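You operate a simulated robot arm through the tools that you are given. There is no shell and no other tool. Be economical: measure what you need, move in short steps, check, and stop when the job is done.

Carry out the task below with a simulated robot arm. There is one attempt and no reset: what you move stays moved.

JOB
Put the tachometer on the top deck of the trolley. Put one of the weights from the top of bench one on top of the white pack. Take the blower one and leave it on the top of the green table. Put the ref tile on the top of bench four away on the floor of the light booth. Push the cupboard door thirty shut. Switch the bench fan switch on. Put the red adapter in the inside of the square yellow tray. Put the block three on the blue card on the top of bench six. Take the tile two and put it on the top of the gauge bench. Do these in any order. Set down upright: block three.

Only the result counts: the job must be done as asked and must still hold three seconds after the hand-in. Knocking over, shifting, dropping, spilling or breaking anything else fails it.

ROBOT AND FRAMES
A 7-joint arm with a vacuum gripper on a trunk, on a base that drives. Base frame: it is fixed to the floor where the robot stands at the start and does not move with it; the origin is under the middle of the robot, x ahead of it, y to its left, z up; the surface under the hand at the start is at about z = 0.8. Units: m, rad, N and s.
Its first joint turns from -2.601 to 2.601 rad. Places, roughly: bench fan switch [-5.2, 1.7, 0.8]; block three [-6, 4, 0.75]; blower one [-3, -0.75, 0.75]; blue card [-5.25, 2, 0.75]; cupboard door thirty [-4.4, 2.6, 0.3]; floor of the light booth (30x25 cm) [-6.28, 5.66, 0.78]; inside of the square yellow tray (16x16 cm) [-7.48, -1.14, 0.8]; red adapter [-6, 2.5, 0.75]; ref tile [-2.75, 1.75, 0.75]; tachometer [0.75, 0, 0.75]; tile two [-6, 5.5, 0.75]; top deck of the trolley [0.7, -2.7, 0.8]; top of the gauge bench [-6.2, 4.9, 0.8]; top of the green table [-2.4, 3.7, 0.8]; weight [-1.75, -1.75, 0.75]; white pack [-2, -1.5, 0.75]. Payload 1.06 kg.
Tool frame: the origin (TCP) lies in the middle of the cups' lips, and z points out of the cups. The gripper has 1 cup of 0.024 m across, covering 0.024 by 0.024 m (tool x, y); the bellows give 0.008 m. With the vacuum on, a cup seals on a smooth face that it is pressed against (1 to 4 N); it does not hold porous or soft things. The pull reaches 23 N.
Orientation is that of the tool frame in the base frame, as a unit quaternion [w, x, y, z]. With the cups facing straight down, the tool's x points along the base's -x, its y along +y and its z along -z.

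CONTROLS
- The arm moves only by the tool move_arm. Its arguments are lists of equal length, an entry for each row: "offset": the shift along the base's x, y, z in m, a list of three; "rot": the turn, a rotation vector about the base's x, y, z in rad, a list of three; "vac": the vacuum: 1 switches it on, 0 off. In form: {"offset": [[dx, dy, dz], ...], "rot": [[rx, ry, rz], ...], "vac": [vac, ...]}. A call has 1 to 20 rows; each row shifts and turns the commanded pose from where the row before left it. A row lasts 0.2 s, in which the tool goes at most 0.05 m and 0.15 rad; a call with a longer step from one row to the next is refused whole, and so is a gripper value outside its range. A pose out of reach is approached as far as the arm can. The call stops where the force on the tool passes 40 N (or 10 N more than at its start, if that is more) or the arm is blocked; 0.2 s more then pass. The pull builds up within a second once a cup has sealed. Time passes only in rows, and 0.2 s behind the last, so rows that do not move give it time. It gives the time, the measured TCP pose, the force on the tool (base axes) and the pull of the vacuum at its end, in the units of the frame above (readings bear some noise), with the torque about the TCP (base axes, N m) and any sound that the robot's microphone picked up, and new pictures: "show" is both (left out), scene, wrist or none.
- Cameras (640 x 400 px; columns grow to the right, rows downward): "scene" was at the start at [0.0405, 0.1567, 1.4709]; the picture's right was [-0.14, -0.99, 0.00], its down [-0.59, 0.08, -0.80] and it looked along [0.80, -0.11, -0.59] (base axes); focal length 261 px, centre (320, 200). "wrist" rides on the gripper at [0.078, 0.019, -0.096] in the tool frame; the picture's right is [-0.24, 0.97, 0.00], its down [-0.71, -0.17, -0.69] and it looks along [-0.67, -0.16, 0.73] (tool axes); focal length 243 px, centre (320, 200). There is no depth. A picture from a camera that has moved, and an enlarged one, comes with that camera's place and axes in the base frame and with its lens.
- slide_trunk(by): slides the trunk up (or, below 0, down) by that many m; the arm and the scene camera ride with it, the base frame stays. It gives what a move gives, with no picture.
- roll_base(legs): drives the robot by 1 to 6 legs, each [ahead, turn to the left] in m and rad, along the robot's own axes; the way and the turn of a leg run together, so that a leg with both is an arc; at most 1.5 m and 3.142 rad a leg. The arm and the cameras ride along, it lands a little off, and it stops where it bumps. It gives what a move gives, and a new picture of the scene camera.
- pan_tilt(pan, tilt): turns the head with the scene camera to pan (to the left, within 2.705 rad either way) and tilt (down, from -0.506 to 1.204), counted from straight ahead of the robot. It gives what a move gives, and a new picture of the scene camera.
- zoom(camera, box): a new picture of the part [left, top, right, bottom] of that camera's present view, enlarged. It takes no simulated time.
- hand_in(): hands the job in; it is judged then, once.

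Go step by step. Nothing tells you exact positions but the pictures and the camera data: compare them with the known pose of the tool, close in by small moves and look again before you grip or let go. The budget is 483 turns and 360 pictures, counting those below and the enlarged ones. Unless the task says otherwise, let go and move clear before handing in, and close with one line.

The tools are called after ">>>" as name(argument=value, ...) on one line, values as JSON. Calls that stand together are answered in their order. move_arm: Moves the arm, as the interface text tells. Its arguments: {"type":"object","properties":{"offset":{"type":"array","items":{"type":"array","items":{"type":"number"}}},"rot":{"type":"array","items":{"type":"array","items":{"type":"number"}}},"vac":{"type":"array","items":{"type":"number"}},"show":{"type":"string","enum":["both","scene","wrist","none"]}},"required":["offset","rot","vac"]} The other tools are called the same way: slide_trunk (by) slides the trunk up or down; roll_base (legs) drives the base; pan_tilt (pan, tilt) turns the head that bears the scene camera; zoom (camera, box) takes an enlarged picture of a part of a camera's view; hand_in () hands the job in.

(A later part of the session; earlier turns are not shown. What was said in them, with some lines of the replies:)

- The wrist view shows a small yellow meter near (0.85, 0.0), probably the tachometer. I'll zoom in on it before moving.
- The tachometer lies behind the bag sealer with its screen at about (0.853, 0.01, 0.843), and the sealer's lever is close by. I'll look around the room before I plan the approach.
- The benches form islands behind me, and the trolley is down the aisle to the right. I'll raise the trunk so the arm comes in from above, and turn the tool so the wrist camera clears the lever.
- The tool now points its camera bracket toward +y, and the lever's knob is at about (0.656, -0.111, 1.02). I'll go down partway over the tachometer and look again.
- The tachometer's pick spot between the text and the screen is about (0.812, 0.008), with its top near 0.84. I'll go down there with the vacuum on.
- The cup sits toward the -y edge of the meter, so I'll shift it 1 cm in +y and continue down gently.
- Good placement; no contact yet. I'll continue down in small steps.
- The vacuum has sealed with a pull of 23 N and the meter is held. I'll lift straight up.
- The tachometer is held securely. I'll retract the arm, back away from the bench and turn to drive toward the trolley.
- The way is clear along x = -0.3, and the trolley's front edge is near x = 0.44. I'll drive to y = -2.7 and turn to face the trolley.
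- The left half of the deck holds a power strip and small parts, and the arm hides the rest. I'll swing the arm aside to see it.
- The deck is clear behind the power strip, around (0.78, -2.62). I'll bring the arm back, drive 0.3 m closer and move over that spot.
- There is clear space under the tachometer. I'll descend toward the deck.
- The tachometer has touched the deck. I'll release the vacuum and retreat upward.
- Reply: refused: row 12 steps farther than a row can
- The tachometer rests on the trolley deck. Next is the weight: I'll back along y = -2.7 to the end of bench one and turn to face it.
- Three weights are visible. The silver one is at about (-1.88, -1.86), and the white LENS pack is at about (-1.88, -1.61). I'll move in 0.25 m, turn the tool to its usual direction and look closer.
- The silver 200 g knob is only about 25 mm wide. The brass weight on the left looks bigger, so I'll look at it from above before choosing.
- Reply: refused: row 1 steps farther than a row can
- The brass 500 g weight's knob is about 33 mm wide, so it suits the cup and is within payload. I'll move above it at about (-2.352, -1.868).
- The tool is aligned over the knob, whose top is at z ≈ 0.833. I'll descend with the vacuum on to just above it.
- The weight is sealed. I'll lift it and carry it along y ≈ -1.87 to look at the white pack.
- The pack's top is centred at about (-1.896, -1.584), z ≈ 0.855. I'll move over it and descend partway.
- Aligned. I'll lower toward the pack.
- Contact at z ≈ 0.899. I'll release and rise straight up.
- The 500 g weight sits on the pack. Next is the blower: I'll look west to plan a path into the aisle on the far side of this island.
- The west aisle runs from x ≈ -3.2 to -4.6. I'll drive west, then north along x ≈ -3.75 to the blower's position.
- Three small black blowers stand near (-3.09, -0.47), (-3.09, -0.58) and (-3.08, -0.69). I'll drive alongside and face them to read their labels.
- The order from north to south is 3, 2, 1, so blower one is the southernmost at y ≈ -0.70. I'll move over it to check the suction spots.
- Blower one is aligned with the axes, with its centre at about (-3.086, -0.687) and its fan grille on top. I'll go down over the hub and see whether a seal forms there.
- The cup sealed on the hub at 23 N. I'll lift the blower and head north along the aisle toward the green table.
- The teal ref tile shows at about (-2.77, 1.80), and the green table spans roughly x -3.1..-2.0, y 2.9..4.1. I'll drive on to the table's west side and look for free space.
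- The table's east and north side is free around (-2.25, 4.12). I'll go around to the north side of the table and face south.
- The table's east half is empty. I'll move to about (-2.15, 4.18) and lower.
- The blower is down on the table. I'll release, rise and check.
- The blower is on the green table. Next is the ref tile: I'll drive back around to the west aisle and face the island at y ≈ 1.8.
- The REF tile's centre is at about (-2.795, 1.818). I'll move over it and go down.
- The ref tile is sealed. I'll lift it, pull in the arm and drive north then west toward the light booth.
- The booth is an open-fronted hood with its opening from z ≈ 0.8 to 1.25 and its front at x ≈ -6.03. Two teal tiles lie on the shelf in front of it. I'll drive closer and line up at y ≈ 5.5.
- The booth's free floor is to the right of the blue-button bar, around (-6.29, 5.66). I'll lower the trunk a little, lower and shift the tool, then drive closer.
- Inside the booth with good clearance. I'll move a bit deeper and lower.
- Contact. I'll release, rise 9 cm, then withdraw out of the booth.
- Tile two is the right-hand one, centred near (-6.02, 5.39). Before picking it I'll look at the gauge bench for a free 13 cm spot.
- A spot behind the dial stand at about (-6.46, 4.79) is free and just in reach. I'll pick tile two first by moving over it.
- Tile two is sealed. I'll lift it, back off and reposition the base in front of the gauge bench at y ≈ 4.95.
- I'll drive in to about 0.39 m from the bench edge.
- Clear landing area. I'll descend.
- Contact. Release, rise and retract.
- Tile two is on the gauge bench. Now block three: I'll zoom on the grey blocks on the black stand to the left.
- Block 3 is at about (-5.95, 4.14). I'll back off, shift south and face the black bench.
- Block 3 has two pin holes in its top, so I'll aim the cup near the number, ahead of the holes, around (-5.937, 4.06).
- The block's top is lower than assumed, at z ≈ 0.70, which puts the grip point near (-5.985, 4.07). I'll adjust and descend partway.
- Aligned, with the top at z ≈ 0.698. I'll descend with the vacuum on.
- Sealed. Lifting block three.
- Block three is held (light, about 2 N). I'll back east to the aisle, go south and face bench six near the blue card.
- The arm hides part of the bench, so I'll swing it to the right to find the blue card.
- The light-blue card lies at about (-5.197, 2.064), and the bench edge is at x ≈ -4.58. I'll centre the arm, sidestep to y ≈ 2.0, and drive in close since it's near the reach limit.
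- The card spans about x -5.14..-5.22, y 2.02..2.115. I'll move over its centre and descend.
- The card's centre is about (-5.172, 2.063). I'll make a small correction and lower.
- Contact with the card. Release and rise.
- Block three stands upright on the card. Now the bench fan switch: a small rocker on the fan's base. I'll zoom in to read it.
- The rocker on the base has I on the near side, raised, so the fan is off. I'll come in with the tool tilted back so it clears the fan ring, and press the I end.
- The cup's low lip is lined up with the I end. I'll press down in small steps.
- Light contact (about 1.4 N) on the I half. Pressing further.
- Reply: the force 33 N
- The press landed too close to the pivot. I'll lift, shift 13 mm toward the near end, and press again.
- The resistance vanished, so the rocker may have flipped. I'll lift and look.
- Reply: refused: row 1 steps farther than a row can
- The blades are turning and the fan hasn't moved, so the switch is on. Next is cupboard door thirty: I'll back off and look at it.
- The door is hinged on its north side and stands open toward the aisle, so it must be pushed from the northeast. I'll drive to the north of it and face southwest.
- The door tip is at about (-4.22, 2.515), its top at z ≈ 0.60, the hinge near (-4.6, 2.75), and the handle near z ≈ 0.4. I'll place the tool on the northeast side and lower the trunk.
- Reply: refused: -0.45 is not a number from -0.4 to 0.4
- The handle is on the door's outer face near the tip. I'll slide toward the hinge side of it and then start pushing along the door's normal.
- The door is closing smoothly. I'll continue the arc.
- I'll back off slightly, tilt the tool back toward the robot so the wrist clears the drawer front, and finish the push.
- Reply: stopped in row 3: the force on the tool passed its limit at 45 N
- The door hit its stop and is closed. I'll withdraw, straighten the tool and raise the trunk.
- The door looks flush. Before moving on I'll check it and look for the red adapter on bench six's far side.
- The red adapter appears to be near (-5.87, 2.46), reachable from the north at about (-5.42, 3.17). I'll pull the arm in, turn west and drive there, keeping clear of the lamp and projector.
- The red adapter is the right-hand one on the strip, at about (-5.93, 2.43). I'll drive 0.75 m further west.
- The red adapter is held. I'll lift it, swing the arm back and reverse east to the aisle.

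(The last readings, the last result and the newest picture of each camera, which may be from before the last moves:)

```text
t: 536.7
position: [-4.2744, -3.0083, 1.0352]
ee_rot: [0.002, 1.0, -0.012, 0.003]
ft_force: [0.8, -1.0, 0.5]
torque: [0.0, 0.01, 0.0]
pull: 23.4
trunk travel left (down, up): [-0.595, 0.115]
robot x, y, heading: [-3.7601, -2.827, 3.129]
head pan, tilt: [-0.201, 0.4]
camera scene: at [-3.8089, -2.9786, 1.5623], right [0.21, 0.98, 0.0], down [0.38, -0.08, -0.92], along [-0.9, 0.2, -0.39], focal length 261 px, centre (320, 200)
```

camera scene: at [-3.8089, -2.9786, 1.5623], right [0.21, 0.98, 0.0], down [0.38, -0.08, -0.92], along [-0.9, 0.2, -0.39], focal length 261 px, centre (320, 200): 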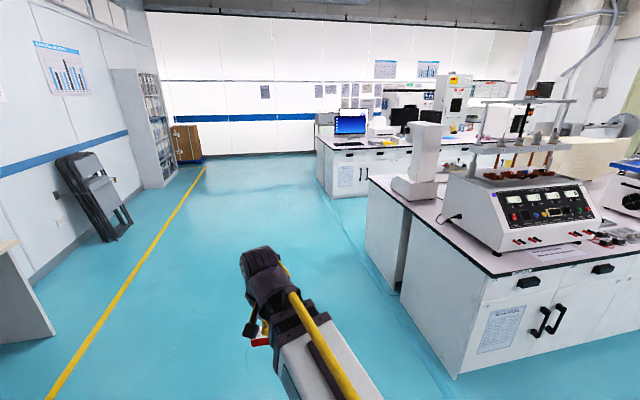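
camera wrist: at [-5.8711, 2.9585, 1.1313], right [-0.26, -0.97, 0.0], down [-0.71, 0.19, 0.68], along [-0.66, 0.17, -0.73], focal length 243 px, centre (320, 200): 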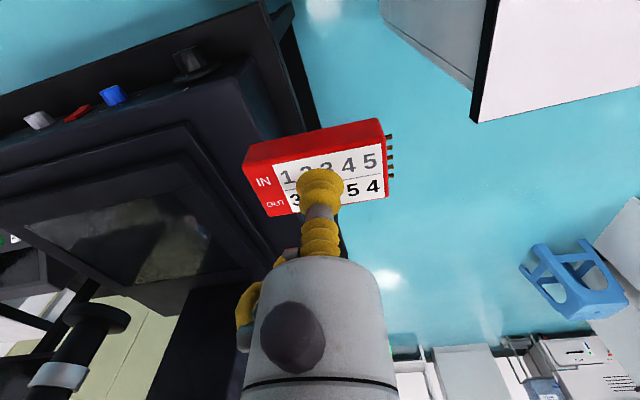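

The third island's corner is near (-7.5, -2.0), and the west aisle is centred near x ≈ -6.75. I'll drive there, turn north and go up to y ≈ -1.14.

>>> roll_base(legs=[[1.5, 0], [1.48, 0], [0, -1.56], [0.9, 0]])

>>> pan_tilt(pan=0.5, tilt=0.5)

```text
t: 559.2
position: [-6.9654, -1.4001, 1.035]
ee_rot: [0.003, 0.71, -0.704, 0.0]
ft_force: [-0.1, 0.1, -0.5]
torque: [-0.02, 0.06, -0.02]
pull: 22.7
trunk travel left (down, up): [-0.595, 0.115]
robot x, y, heading: [-6.7672, -1.9063, 1.593]
head pan, tilt: [-0.201, 0.4]
camera scene: at [-6.9216, -1.8665, 1.5623], right [0.98, -0.18, 0.0], down [-0.07, -0.38, -0.92], along [0.17, 0.91, -0.39], focal length 261 px, centre (320, 200)
```

scene: 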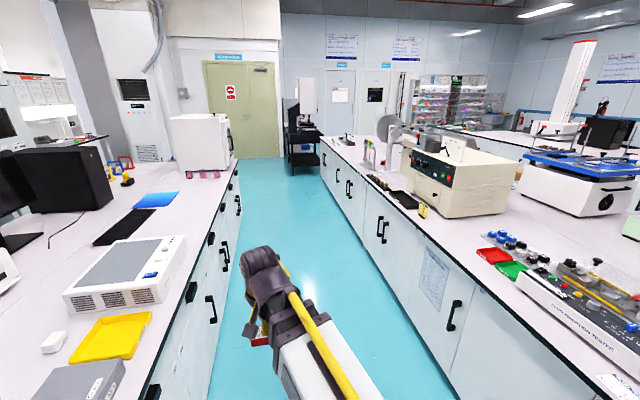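

```text
t: 560.3
position: [-6.9651, -1.3992, 1.0353]
ee_rot: [0.003, 0.71, -0.704, 0.0]
ft_force: [-0.6, 0.1, -0.9]
torque: [0.0, -0.03, -0.01]
pull: 22.6
trunk travel left (down, up): [-0.595, 0.115]
robot x, y, heading: [-6.7694, -1.9109, 1.588]
head pan, tilt: [0.499, 0.499]
camera scene: at [-6.9833, -1.8784, 1.5532], right [0.87, 0.49, 0.0], down [0.24, -0.42, -0.88], along [-0.43, 0.76, -0.48], focal length 261 px, centre (320, 200)
```

scene: 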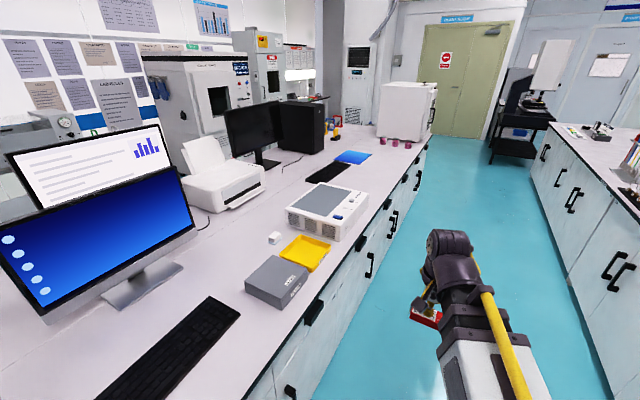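

The yellow tray is at about (-7.48, -1.13). I'll drive north 0.77 m and face west.

>>> roll_base(legs=[[0.77, 0], [0, 1.56]])

>>> pan_tilt(pan=0.0, tilt=0.8)

```text
t: 568.3
position: [-7.2859, -1.339, 1.0342]
ee_rot: [0.002, 1.0, 0.011, 0.002]
ft_force: [-0.3, -0.9, 0.2]
torque: [-0.02, 0.0, -0.01]
pull: 23.0
trunk travel left (down, up): [-0.595, 0.115]
robot x, y, heading: [-6.7828, -1.1319, -3.107]
head pan, tilt: [0.499, 0.499]
camera scene: at [-6.8104, -1.3493, 1.5532], right [-0.51, 0.86, 0.0], down [0.41, 0.24, -0.88], along [-0.76, -0.45, -0.48], focal length 261 px, centre (320, 200)
```

scene: 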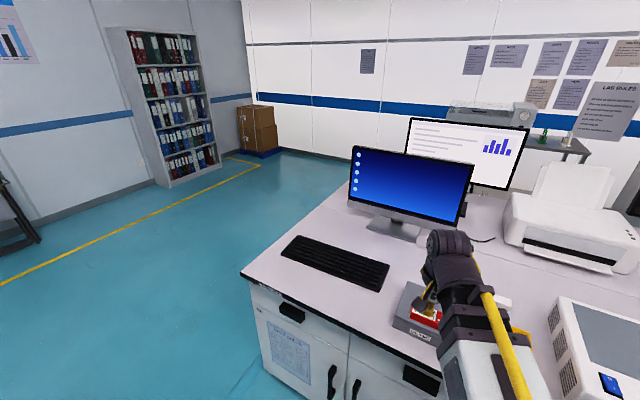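

```text
t: 569.2
position: [-7.2869, -1.3387, 1.0353]
ee_rot: [0.001, 1.0, 0.012, 0.002]
ft_force: [0.2, 0.0, -1.0]
torque: [0.02, 0.0, 0.01]
pull: 23.1
trunk travel left (down, up): [-0.595, 0.115]
robot x, y, heading: [-6.7763, -1.1316, -3.103]
head pan, tilt: [0.0, 0.799]
camera scene: at [-6.8127, -1.3059, 1.5272], right [-0.03, 1.0, 0.0], down [0.72, 0.02, -0.7], along [-0.7, -0.02, -0.72], focal length 261 px, centre (320, 200)
```

scene: 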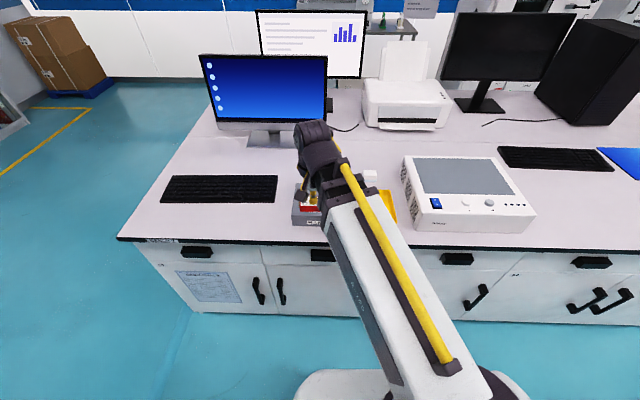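

>>> move_arm(offset=[[-0.025, 0.04, 0], [-0.025, 0.04, 0], [-0.025, 0.04, 0], [-0.025, 0.04, 0], [-0.025, 0.04, 0], [-0.025, 0.015, 0], [0, 0, 0]], rot=[[0, 0, 0], [0, 0, 0], [0, 0, 0], [0, 0, 0], [0, 0, 0], [0, 0, 0], [0, 0, 0]], vac=[1, 1, 1, 1, 1, 1, 1])

```text
t: 570.9
position: [-7.4383, -1.1219, 1.0341]
ee_rot: [0.002, 1.0, 0.012, 0.003]
ft_force: [0.1, 0.1, -1.4]
torque: [-0.04, 0.01, 0.0]
pull: 23.3
trunk travel left (down, up): [-0.595, 0.115]
robot x, y, heading: [-6.7788, -1.1322, -3.11]
head pan, tilt: [0.0, 0.799]
camera scene: at [-6.8128, -1.3057, 1.5272], right [-0.03, 1.0, 0.0], down [0.72, 0.02, -0.7], along [-0.7, -0.02, -0.72], focal length 261 px, centre (320, 200)
camera wrist: at [-7.3577, -1.1387, 1.131], right [-0.21, -0.98, 0.0], down [-0.72, 0.16, 0.68], along [-0.66, 0.14, -0.73], focal length 243 px, centre (320, 200)
```

scene: 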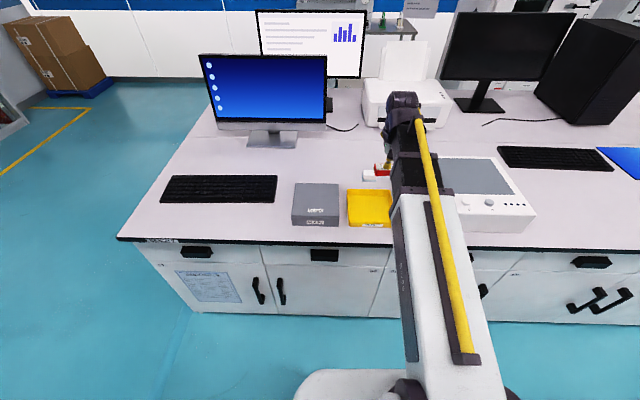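
wrist: 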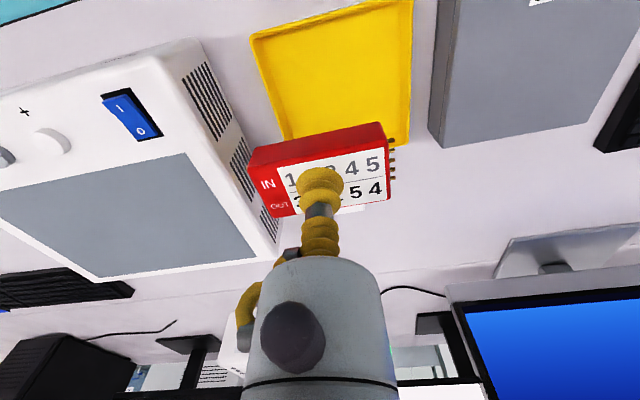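

The tray spans about x -7.39..-7.55, y -1.23..-1.055. I'll move over its centre and lower.

>>> move_arm(offset=[[-0.032, -0.021, 0], [0, 0, -0.05], [0, 0, -0.05], [0, 0, -0.03], [0, 0, 0]], rot=[[0, 0, 0], [0, 0, 0], [0, 0, 0], [0, 0, 0], [0, 0, 0]], vac=[1, 1, 1, 1, 1])

```text
t: 572.0
position: [-7.4707, -1.1446, 0.9049]
ee_rot: [0.002, 1.0, 0.011, 0.003]
ft_force: [-0.1, -0.2, 0.4]
torque: [0.01, 0.0, -0.03]
pull: 23.2
trunk travel left (down, up): [-0.595, 0.115]
robot x, y, heading: [-6.7829, -1.1353, -3.115]
head pan, tilt: [0.0, 0.799]
camera scene: at [-6.8128, -1.3058, 1.5272], right [-0.03, 1.0, 0.0], down [0.72, 0.02, -0.7], along [-0.7, -0.02, -0.72], focal length 261 px, centre (320, 200)
camera wrist: at [-7.39, -1.1598, 1.0007], right [-0.21, -0.98, 0.0], down [-0.72, 0.16, 0.68], along [-0.67, 0.14, -0.73], focal length 243 px, centre (320, 200)
```

scene: 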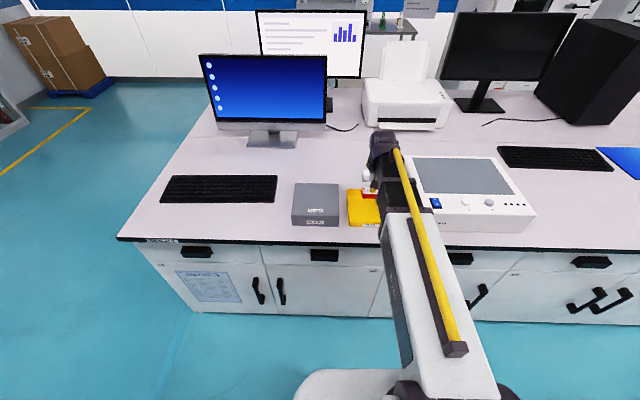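
wrist: 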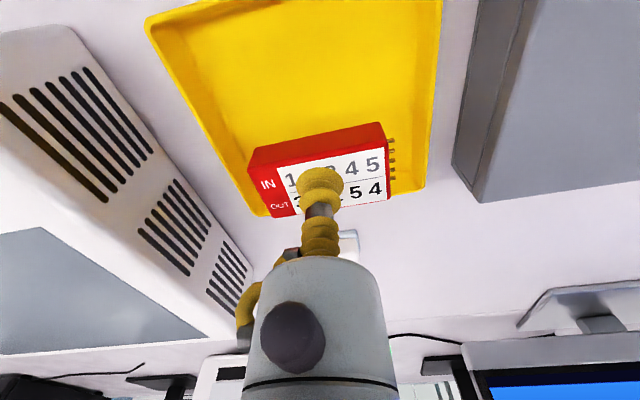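

>>> move_arm(offset=[[0, 0, -0.03], [0, 0, -0.02], [0, 0, 0]], rot=[[0, 0, 0], [0, 0, 0], [0, 0, 0]], vac=[1, 1, 1], show="wrist")

```text
t: 572.9
position: [-7.4692, -1.1447, 0.8532]
ee_rot: [0.002, 1.0, 0.011, 0.003]
ft_force: [0.7, -0.8, -0.3]
torque: [0.0, 0.0, 0.01]
pull: 23.3
trunk travel left (down, up): [-0.595, 0.115]
robot x, y, heading: [-6.782, -1.1329, -3.11]
head pan, tilt: [0.0, 0.799]
camera wrist: at [-7.3898, -1.16, 0.9504], right [-0.21, -0.98, 0.0], down [-0.72, 0.16, 0.68], along [-0.67, 0.14, -0.73], focal length 243 px, centre (320, 200)
```

wrist: 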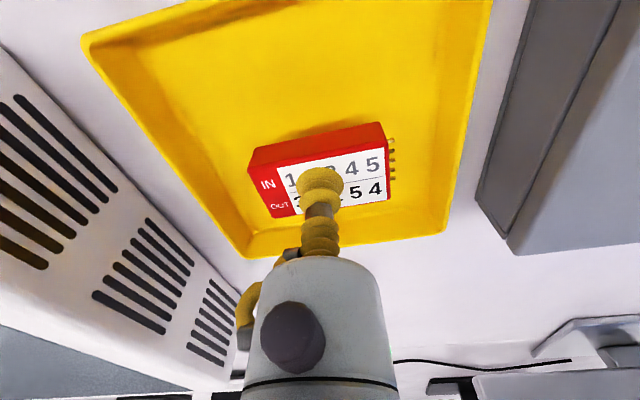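

>>> move_arm(offset=[[0, 0, -0.01], [0, 0, -0.01], [0, 0, 0]], rot=[[0, 0, 0], [0, 0, 0], [0, 0, 0]], vac=[1, 1, 1], show="none")

```text
t: 573.6
position: [-7.4683, -1.1443, 0.8336]
ee_rot: [0.002, 1.0, 0.011, 0.003]
ft_force: [-0.2, 1.4, 0.5]
torque: [0.02, 0.0, -0.03]
pull: 23.1
trunk travel left (down, up): [-0.595, 0.115]
robot x, y, heading: [-6.7832, -1.1326, -3.109]
head pan, tilt: [0.0, 0.799]
```

>>> move_arm(offset=[[0, 0, -0.004], [0, 0, -0.003], [0, 0, 0]], rot=[[0, 0, 0], [0, 0, 0], [0, 0, 0]], vac=[1, 1, 1], show="none")

```text
t: 574.5
position: [-7.4691, -1.1449, 0.8282]
ee_rot: [0.001, 1.0, 0.011, 0.003]
ft_force: [-0.9, 0.4, -0.4]
torque: [-0.02, 0.02, 0.01]
pull: 23.3
trunk travel left (down, up): [-0.595, 0.115]
robot x, y, heading: [-6.7844, -1.1341, -3.107]
head pan, tilt: [0.0, 0.799]
```

>>> move_arm(offset=[[0, 0, -0.004], [0, 0, -0.003], [0, 0, 0]], rot=[[0, 0, 0], [0, 0, 0], [0, 0, 0]], vac=[1, 1, 1], show="wrist")

```text
t: 575.2
position: [-7.4692, -1.1437, 0.8215]
ee_rot: [0.002, 1.0, 0.011, 0.002]
ft_force: [-1.9, -0.9, 16.7]
torque: [0.03, 0.02, 0.0]
pull: 22.5
trunk travel left (down, up): [-0.595, 0.115]
robot x, y, heading: [-6.7811, -1.1328, -3.109]
head pan, tilt: [0.0, 0.799]
camera wrist: at [-7.3891, -1.1602, 0.9179], right [-0.21, -0.98, 0.0], down [-0.71, 0.16, 0.68], along [-0.67, 0.14, -0.73], focal length 243 px, centre (320, 200)
```

wrist: 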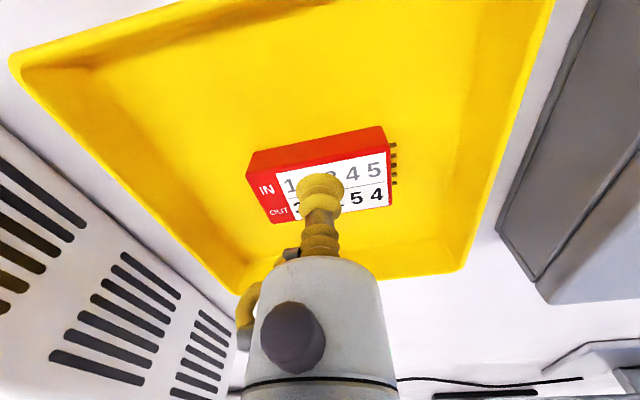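

The adapter rests on the tray floor. I'll release and rise.

>>> move_arm(offset=[[0, 0, 0.003], [0, 0, 0], [0, 0, 0], [0, 0, 0], [0, 0, 0.01], [0, 0, 0.03], [0, 0, 0.05], [0, 0, 0.05], [0, 0, 0.05], [0.04, 0, 0.02], [0.04, 0, 0], [0.04, 0, 0], [0, 0, 0]], rot=[[0, 0, 0], [0, 0, 0], [0, 0, 0], [0, 0, 0], [0, 0, 0], [0, 0, 0], [0, 0, 0], [0, 0, 0], [0, 0, 0], [0, 0, 0], [0, 0, 0], [0, 0, 0], [0, 0, 0]], vac=[0, 0, 0, 0, 0, 0, 0, 0, 0, 0, 0, 0, 0])

```text
t: 578.0
position: [-7.3484, -1.1456, 1.0326]
ee_rot: [0.002, 1.0, 0.011, 0.003]
ft_force: [0.1, 0.6, 0.0]
torque: [0.0, -0.01, 0.01]
pull: 0.1
trunk travel left (down, up): [-0.595, 0.115]
robot x, y, heading: [-6.7795, -1.1324, -3.109]
head pan, tilt: [0.0, 0.799]
camera scene: at [-6.8125, -1.3058, 1.5272], right [-0.03, 1.0, 0.0], down [0.72, 0.02, -0.7], along [-0.7, -0.02, -0.72], focal length 261 px, centre (320, 200)
camera wrist: at [-7.2688, -1.1606, 1.1292], right [-0.21, -0.98, 0.0], down [-0.72, 0.16, 0.68], along [-0.66, 0.14, -0.73], focal length 243 px, centre (320, 200)
```

scene: 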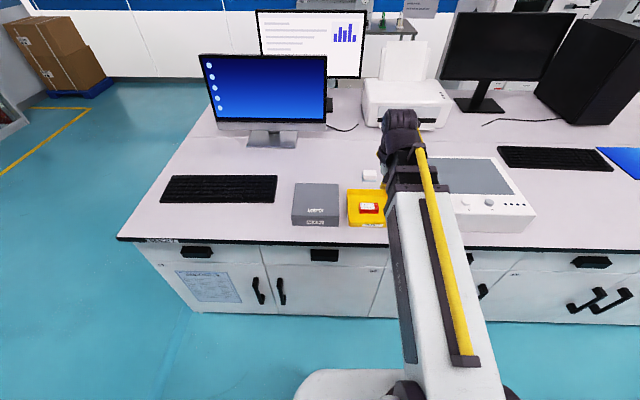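
wrist: 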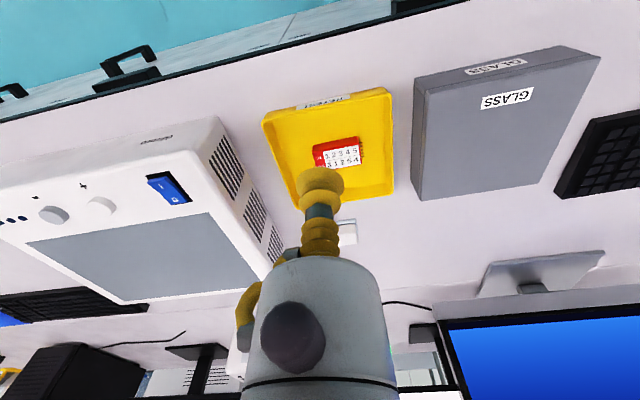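

All nine placements and actions are complete, and the arm is clear of everything. I'm handing in the job.

>>> hand_in()

```text
The job is handed in.
```

All nine tasks are finished and the job is handed in; I saw no item knocked or shifted along the way, though no score has come back yet.
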